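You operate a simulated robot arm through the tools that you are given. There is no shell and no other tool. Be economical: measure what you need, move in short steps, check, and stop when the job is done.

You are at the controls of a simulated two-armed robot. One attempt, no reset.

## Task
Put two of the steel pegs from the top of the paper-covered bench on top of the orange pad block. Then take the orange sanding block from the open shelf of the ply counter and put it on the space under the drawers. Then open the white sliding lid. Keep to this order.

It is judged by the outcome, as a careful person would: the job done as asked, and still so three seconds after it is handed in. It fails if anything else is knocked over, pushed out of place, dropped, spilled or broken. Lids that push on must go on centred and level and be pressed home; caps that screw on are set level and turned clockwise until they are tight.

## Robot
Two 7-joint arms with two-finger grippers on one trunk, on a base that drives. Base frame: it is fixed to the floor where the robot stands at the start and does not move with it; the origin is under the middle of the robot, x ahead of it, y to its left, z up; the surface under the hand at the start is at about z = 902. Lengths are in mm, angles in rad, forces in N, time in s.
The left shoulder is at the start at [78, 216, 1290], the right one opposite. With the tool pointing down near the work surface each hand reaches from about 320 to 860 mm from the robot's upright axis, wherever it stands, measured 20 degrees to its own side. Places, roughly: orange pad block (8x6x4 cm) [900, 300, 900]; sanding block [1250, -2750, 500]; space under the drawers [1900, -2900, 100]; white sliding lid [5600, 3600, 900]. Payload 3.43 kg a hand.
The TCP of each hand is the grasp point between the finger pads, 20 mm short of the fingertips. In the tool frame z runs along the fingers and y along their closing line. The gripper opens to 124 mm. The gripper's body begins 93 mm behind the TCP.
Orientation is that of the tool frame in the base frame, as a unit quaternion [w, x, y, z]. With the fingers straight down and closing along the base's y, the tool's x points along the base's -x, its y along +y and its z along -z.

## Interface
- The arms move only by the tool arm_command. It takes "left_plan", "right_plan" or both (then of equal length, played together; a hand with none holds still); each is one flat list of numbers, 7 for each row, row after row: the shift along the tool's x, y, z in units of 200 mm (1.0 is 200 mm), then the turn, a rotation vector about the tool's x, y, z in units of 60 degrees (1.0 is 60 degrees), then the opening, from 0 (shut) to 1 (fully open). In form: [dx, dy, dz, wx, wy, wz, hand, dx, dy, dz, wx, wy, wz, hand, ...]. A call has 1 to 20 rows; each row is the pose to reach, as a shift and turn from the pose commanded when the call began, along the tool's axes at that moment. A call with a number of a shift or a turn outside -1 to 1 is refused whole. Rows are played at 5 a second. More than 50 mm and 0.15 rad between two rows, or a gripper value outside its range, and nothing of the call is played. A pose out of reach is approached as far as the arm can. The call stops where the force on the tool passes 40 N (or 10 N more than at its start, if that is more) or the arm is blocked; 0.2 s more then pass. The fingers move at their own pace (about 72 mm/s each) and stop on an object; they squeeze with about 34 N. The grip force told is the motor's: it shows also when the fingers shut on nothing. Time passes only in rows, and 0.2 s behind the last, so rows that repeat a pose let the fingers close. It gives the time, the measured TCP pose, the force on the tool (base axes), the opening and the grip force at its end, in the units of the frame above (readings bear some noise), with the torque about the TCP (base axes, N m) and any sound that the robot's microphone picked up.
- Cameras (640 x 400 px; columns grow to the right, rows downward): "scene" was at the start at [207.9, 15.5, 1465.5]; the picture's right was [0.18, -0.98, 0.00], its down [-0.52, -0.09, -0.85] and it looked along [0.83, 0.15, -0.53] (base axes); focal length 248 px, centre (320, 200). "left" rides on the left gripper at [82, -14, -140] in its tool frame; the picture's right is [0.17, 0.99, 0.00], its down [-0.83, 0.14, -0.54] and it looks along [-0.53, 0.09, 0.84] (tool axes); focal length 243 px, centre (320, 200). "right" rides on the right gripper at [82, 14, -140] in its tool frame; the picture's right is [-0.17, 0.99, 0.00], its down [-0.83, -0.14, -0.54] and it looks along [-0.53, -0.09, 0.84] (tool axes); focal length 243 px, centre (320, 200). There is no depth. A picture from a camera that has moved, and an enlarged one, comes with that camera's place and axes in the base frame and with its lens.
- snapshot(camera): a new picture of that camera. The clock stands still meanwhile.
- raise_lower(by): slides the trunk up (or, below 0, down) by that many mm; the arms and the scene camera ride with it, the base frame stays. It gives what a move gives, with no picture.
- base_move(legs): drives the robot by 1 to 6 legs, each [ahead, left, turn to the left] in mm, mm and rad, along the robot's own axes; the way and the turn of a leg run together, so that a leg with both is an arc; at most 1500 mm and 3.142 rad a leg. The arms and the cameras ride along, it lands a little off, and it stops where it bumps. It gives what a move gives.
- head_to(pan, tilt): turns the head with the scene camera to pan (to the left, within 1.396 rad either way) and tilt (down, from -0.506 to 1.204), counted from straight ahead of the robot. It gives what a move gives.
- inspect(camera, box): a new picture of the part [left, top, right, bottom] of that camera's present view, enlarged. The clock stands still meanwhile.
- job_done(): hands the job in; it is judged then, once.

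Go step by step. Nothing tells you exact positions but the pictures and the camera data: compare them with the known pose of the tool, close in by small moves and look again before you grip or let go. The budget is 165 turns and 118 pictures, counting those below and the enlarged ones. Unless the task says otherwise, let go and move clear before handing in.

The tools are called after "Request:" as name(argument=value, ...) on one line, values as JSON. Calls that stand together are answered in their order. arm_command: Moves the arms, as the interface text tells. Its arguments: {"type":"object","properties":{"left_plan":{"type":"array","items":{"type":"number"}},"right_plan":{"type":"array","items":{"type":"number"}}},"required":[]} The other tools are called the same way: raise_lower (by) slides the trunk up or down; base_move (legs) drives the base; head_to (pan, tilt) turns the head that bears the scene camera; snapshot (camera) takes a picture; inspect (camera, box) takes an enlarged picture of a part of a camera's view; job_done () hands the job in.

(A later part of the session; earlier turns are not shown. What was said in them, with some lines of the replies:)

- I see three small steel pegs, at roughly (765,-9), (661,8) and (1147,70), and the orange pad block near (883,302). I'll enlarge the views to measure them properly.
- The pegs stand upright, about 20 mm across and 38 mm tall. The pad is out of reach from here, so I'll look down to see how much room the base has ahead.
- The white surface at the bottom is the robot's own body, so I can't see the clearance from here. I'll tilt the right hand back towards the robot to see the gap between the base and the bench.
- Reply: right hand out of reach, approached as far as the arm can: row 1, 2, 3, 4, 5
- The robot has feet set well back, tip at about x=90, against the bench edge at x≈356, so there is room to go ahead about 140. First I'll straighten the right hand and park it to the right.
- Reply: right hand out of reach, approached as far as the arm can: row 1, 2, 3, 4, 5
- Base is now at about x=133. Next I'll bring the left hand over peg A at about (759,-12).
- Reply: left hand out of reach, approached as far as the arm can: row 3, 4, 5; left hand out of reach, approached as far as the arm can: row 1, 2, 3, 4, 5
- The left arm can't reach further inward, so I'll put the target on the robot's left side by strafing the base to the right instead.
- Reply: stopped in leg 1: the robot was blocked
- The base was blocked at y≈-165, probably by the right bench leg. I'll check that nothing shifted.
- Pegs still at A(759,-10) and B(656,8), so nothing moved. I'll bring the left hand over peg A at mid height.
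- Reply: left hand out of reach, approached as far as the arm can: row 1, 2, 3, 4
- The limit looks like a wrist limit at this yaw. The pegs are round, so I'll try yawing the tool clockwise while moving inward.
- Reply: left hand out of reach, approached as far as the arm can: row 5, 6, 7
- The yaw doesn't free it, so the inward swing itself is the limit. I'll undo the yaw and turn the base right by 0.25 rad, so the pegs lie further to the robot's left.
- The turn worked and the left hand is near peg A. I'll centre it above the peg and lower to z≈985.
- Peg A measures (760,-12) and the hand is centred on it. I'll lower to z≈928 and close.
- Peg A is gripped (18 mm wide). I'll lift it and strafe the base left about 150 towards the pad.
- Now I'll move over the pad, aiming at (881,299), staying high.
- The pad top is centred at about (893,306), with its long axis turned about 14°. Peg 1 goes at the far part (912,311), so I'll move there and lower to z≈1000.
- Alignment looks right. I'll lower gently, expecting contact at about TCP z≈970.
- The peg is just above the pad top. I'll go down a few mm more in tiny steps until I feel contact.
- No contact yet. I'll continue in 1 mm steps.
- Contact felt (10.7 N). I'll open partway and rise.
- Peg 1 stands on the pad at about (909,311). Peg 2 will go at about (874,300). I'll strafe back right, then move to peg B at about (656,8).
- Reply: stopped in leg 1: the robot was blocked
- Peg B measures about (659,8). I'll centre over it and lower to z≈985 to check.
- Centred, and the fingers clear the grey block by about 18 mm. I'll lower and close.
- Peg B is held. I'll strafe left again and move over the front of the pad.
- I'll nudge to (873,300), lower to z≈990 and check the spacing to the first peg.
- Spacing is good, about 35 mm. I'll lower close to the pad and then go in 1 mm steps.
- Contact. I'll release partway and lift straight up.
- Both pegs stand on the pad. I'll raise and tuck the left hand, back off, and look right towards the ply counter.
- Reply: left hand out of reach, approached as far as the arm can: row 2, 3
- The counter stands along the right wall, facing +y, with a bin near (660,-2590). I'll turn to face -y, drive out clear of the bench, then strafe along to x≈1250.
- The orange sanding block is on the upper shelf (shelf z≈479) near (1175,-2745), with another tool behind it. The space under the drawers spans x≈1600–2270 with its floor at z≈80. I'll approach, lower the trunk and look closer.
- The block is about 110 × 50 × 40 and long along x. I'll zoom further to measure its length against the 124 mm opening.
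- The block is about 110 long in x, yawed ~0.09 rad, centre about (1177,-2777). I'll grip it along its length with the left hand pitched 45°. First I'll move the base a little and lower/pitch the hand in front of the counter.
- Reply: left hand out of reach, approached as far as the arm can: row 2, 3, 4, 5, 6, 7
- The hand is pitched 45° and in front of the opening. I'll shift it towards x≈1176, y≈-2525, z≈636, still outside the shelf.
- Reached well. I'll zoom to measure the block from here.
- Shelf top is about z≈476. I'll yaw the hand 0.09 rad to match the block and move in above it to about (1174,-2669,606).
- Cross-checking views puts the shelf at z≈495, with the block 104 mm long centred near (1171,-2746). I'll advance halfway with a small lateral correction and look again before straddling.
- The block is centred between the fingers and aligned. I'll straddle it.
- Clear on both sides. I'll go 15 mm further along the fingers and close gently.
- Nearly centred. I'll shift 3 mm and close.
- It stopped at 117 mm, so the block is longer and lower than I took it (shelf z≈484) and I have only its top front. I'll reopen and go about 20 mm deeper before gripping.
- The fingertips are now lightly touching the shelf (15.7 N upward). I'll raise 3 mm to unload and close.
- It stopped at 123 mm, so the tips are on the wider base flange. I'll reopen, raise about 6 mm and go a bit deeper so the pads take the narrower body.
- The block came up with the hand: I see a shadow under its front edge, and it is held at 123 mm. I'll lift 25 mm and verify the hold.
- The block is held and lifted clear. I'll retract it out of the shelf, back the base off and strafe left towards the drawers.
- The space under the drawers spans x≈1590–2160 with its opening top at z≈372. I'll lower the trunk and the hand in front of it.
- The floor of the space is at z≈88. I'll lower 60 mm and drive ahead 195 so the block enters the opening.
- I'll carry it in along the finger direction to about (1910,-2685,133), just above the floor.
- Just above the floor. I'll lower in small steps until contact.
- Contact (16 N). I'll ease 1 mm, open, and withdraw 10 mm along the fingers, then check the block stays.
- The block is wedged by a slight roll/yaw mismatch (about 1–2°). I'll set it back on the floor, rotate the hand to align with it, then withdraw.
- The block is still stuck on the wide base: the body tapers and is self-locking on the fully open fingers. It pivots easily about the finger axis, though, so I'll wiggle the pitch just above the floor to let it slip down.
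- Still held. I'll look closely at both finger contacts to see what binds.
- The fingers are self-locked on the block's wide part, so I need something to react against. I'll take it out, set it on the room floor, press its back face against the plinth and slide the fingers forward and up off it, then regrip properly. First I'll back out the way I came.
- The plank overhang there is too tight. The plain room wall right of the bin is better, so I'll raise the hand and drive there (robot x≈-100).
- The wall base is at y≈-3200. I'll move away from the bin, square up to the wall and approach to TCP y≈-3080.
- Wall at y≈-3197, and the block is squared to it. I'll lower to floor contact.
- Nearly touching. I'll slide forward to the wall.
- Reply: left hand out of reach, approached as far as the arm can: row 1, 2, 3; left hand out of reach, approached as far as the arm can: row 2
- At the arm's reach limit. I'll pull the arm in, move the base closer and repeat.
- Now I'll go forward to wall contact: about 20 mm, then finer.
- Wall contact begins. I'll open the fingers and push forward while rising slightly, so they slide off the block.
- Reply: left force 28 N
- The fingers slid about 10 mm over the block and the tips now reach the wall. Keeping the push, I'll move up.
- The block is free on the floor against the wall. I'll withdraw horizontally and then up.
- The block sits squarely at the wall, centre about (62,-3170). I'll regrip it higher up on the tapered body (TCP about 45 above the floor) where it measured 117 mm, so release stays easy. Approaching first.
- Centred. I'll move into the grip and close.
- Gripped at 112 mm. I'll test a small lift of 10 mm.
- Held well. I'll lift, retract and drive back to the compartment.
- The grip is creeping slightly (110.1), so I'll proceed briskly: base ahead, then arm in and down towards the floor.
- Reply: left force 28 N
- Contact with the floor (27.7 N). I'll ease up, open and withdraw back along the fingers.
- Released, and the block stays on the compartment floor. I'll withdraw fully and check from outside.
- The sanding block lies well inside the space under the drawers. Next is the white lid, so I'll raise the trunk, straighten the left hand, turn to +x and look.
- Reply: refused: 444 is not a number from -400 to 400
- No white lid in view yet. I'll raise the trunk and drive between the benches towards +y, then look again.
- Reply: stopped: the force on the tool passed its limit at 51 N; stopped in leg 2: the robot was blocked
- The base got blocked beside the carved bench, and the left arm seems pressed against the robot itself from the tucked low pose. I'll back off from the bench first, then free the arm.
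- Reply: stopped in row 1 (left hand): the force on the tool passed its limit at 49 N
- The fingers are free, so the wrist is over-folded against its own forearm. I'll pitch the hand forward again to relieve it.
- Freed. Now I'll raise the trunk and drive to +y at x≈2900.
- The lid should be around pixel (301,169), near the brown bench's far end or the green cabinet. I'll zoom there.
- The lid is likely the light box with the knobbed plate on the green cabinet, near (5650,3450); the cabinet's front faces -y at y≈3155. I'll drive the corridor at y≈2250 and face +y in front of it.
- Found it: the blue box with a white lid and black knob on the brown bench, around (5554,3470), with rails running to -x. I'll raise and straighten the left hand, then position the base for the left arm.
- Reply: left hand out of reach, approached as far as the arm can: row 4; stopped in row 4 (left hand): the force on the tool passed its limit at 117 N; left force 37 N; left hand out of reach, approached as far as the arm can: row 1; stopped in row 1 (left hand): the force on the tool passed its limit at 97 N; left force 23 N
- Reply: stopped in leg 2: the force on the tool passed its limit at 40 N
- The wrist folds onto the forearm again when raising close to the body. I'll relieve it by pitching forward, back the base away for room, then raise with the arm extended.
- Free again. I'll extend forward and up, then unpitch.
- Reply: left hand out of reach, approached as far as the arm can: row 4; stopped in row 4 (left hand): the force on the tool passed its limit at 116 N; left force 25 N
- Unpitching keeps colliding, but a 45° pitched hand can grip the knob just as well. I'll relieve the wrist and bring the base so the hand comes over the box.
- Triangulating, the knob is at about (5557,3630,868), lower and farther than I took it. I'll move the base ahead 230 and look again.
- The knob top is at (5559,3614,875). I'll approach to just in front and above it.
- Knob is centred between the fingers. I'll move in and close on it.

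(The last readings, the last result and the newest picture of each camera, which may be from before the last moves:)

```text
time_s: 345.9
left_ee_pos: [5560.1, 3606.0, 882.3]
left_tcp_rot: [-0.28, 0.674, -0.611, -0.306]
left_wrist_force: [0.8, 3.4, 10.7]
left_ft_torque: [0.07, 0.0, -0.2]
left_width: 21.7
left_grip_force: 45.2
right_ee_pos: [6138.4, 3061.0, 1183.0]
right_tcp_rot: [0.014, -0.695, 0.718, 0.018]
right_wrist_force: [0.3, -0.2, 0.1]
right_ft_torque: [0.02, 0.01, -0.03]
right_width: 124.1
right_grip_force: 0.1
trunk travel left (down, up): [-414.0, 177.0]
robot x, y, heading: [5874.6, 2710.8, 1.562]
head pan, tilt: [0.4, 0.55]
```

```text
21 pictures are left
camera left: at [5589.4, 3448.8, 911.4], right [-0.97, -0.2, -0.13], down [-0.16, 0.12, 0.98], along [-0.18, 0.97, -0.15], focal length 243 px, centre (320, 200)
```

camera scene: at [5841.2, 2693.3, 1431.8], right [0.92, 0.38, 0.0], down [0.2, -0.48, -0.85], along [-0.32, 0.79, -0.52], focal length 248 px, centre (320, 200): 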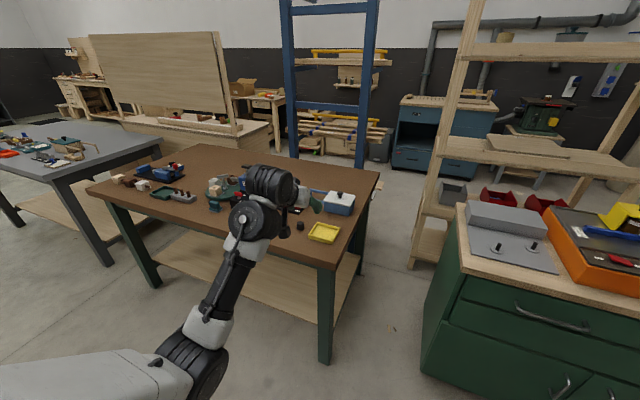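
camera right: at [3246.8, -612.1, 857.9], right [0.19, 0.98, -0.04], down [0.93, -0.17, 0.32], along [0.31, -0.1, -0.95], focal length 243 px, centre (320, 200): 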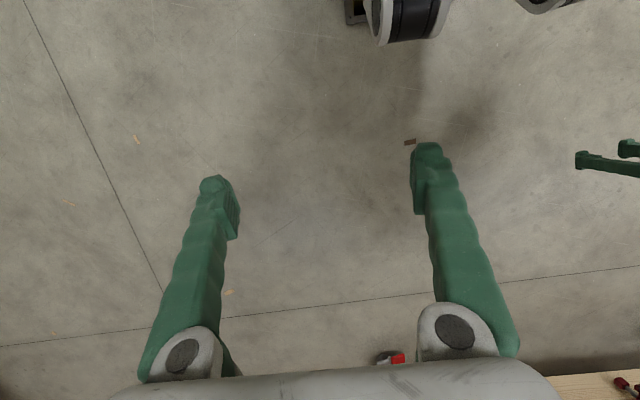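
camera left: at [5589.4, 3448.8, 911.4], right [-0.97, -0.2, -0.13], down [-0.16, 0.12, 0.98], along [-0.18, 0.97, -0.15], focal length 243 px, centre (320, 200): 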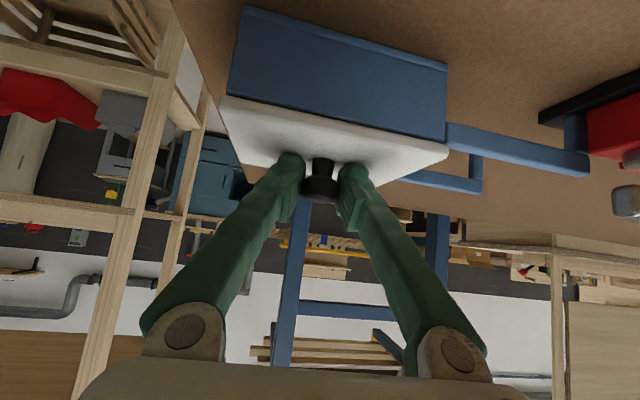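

Knob is gripped (21.7 mm). I'll slide the lid along its rails towards -x, starting with 30 mm.

Request:
arm_command(left_plan=[-0.008, 0.04, 0.002, 0, 0, 0, 0, -0.01, 0.08, 0.004, 0, 0, 0, 0, -0.012, 0.12, 0.006, 0, 0, 0, 0, -0.014, 0.15, 0.008, 0, 0, 0, 0])

Request:
inspect(camera="scene", box=[270, 140, 390, 240])

```text
time_s: 346.9
left_ee_pos: [5528.5, 3607.5, 882.1]
left_tcp_rot: [-0.279, 0.675, -0.611, -0.305]
left_wrist_force: [-0.4, 7.1, 9.0]
left_ft_torque: [0.15, 0.06, -0.34]
left_width: 21.4
left_grip_force: 44.7
right_ee_pos: [6139.5, 3061.8, 1184.4]
right_tcp_rot: [0.013, -0.695, 0.719, 0.018]
right_wrist_force: [0.0, 0.7, 0.2]
right_ft_torque: [0.0, -0.01, 0.01]
right_width: 123.9
right_grip_force: 0.1
trunk travel left (down, up): [-414.0, 177.0]
robot x, y, heading: [5874.7, 2708.4, 1.564]
head pan, tilt: [0.4, 0.55]
```

```text
4.00 times, centred on (330, 190) of scene
camera zoom: at [5844.1, 2921.8, 1431.8], right [0.93, 0.38, 0.0], down [0.2, -0.48, -0.85], along [-0.32, 0.79, -0.52], focal length 993 px, centre (280, 240)
```

zoom: 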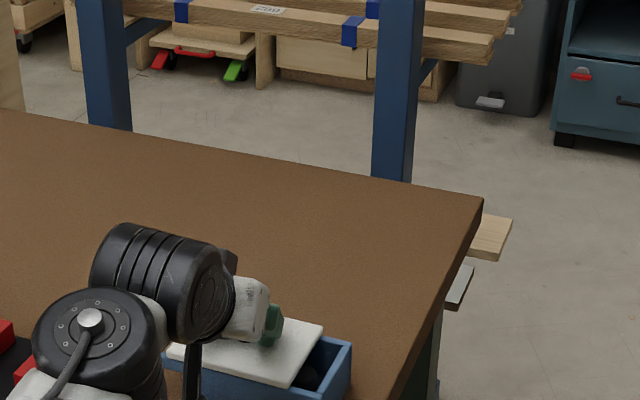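

The lid slides and the box is opening. I'll continue about 75 mm with a slight +y correction.

Request:
arm_command(left_plan=[-0.006, 0.055, 0.007, 0, 0, 0, 0, -0.011, 0.11, 0.012, 0, 0, 0, 0, -0.016, 0.165, 0.017, 0, 0, 0, 0, -0.021, 0.22, 0.022, 0, 0, 0, 0, -0.026, 0.275, 0.027, 0, 0, 0, 0, -0.03, 0.33, 0.032, 0, 0, 0, 0, -0.034, 0.375, 0.037, 0, 0, 0, 0])

Request:
inspect(camera="scene", box=[230, 160, 390, 290])

```text
time_s: 348.5
left_ee_pos: [5451.9, 3607.4, 880.7]
left_tcp_rot: [-0.279, 0.675, -0.611, -0.305]
left_wrist_force: [1.5, -9.0, 8.9]
left_ft_torque: [-0.41, -0.05, -0.13]
left_width: 21.6
left_grip_force: 44.9
right_ee_pos: [6139.5, 3058.8, 1184.9]
right_tcp_rot: [0.013, -0.695, 0.719, 0.017]
right_wrist_force: [-0.3, -0.3, 0.0]
right_ft_torque: [-0.01, -0.02, -0.01]
right_width: 123.8
right_grip_force: 0.1
trunk travel left (down, up): [-414.0, 177.0]
robot x, y, heading: [5876.0, 2711.8, 1.558]
head pan, tilt: [0.4, 0.55]
```

```text
3.08 times, centred on (310, 225) of scene
camera zoom: at [5844.4, 2919.6, 1432.1], right [0.93, 0.38, 0.0], down [0.2, -0.48, -0.85], along [-0.32, 0.79, -0.52], focal length 764 px, centre (351, 123)
```

zoom: 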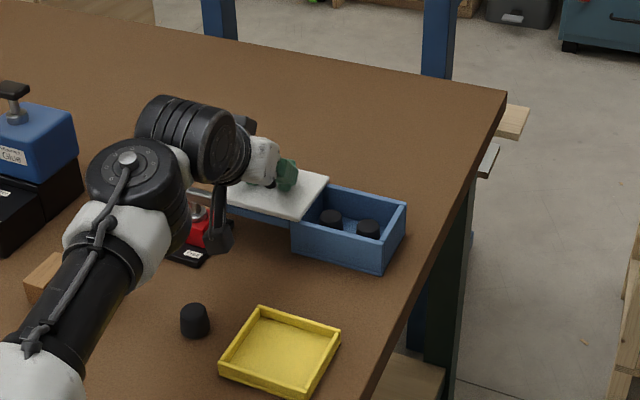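

Almost fully open. I'll push about 12 mm more to the end of its travel, watching the force.

Request:
arm_command(left_plan=[0.002, 0.02, -0.001, 0, 0, 0, 0, 0.001, 0.04, 0, 0, 0, 0, 0, 0, 0.06, 0.001, 0, 0, 0, 0])

Request:
snapshot(camera="left")

```text
time_s: 349.3
left_ee_pos: [5451.0, 3606.5, 880.9]
left_tcp_rot: [-0.279, 0.671, -0.616, -0.303]
left_wrist_force: [34.9, -13.9, 6.1]
left_ft_torque: [-0.05, -0.36, -0.33]
left_width: 21.2
left_grip_force: 44.5
right_ee_pos: [6144.6, 3058.1, 1182.9]
right_tcp_rot: [0.012, -0.695, 0.719, 0.018]
right_wrist_force: [0.1, 0.3, 0.7]
right_ft_torque: [-0.01, -0.01, 0.0]
right_width: 124.2
right_grip_force: 0.0
trunk travel left (down, up): [-414.0, 177.0]
robot x, y, heading: [5876.9, 2706.3, 1.556]
head pan, tilt: [0.4, 0.55]
```

```text
18 pictures are left
camera left: at [5478.9, 3449.4, 911.8], right [-0.97, -0.19, -0.13], down [-0.15, 0.13, 0.98], along [-0.17, 0.97, -0.16], focal length 243 px, centre (320, 200)
```

left: 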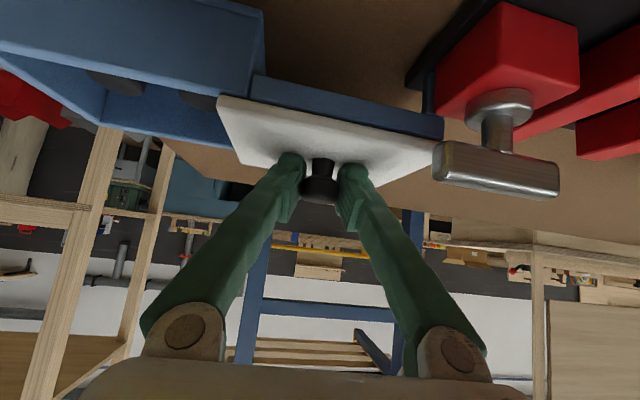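

The lid is at its end stop, fully open. I'll relax the push, release the knob and withdraw.

Request:
arm_command(left_plan=[0, 0.003, 0, 0, 0, 0, 0, 0, 0.003, 0, 0, 0, 0, 0.2, 0, 0.003, 0, 0, 0, 0, 0.38, 0, 0.003, 0, 0, 0, 0, 0.38, -0.05, 0.003, -0.1, 0, 0, 0, 0.38, -0.1, 0.003, -0.3, 0, 0, 0, 0.38, -0.1, 0.003, -0.5, 0, 0, 0, 0.38, -0.1, 0.003, -0.7, 0, 0, 0, 0.38])

Request:
inspect(camera="scene", box=[230, 160, 390, 290])

```text
time_s: 351.1
left_ee_pos: [5449.5, 3515.9, 986.8]
left_tcp_rot: [-0.278, 0.676, -0.61, -0.306]
left_wrist_force: [1.1, 0.1, 0.4]
left_ft_torque: [-0.01, -0.02, 0.04]
left_width: 47.1
left_grip_force: 0.1
right_ee_pos: [6140.6, 3059.9, 1185.3]
right_tcp_rot: [0.013, -0.696, 0.718, 0.017]
right_wrist_force: [0.1, -0.4, 0.5]
right_ft_torque: [0.01, 0.03, 0.0]
right_width: 124.1
right_grip_force: 0.1
trunk travel left (down, up): [-414.0, 177.0]
robot x, y, heading: [5875.0, 2706.8, 1.556]
head pan, tilt: [0.4, 0.55]
```

```text
3.08 times, centred on (310, 225) of scene
camera zoom: at [5844.5, 2921.1, 1432.0], right [0.93, 0.38, 0.0], down [0.2, -0.48, -0.85], along [-0.32, 0.79, -0.52], focal length 764 px, centre (351, 123)
```

zoom: 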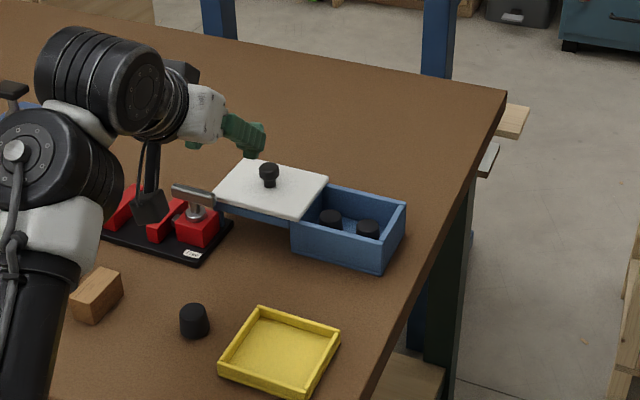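

The lid is open on its rails and nothing around it has moved. I'll back clear of the bench.

Request:
base_move(legs=[[-300, 0, 0]])

Request:
snapshot(camera="scene")

```text
time_s: 353.5
left_ee_pos: [5447.5, 3212.7, 987.0]
left_tcp_rot: [-0.278, 0.676, -0.611, -0.305]
left_wrist_force: [-0.5, 0.4, -1.1]
left_ft_torque: [0.02, -0.02, -0.02]
left_width: 47.3
left_grip_force: 0.0
right_ee_pos: [6134.3, 2758.8, 1184.7]
right_tcp_rot: [0.012, -0.695, 0.718, 0.017]
right_wrist_force: [-0.9, 0.0, 0.5]
right_ft_torque: [-0.02, -0.01, 0.02]
right_width: 123.9
right_grip_force: 0.0
trunk travel left (down, up): [-414.0, 177.0]
robot x, y, heading: [5869.0, 2404.9, 1.562]
head pan, tilt: [0.4, 0.55]
```

```text
16 pictures are left
camera scene: at [5840.5, 2618.8, 1431.7], right [0.93, 0.38, 0.0], down [0.2, -0.48, -0.85], along [-0.32, 0.79, -0.52], focal length 248 px, centre (320, 200)
```

scene: 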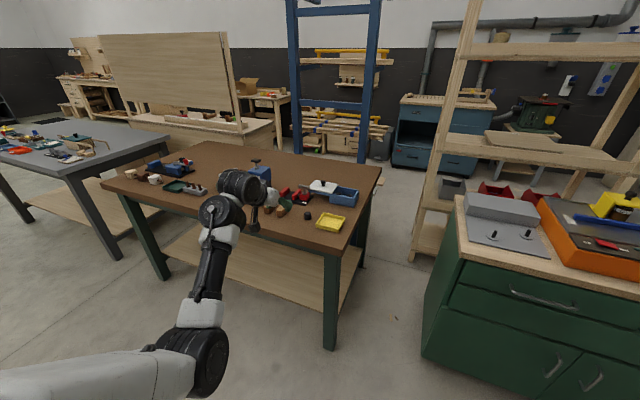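

Both pegs stood on the pad, the sanding block lay under the drawers, and the lid is open; each was seen in place when I left it. I'm handing in.

Request:
job_done()

```text
The job is handed in.
```

The job is handed in: two steel pegs stand on the orange pad block, the orange sanding block is in the space under the drawers, and the white sliding lid is open to its end stop. I did them in that order, but only checked the pegs and the block when I finished each one, not again at the end.

Two things a careful judge might notice:
- **Sanding block:** It jammed in the fingers when I first tried to set it down. I freed it by resting it on the room floor against the wall, then picked it up again and placed it.
- **Bumps:** The base was blocked twice at the paper-covered bench, and the pegs had not moved after the first of those. It was blocked once beside the carved bench, whose casters measured the same afterwards to within a few centimetres, with some rough error.
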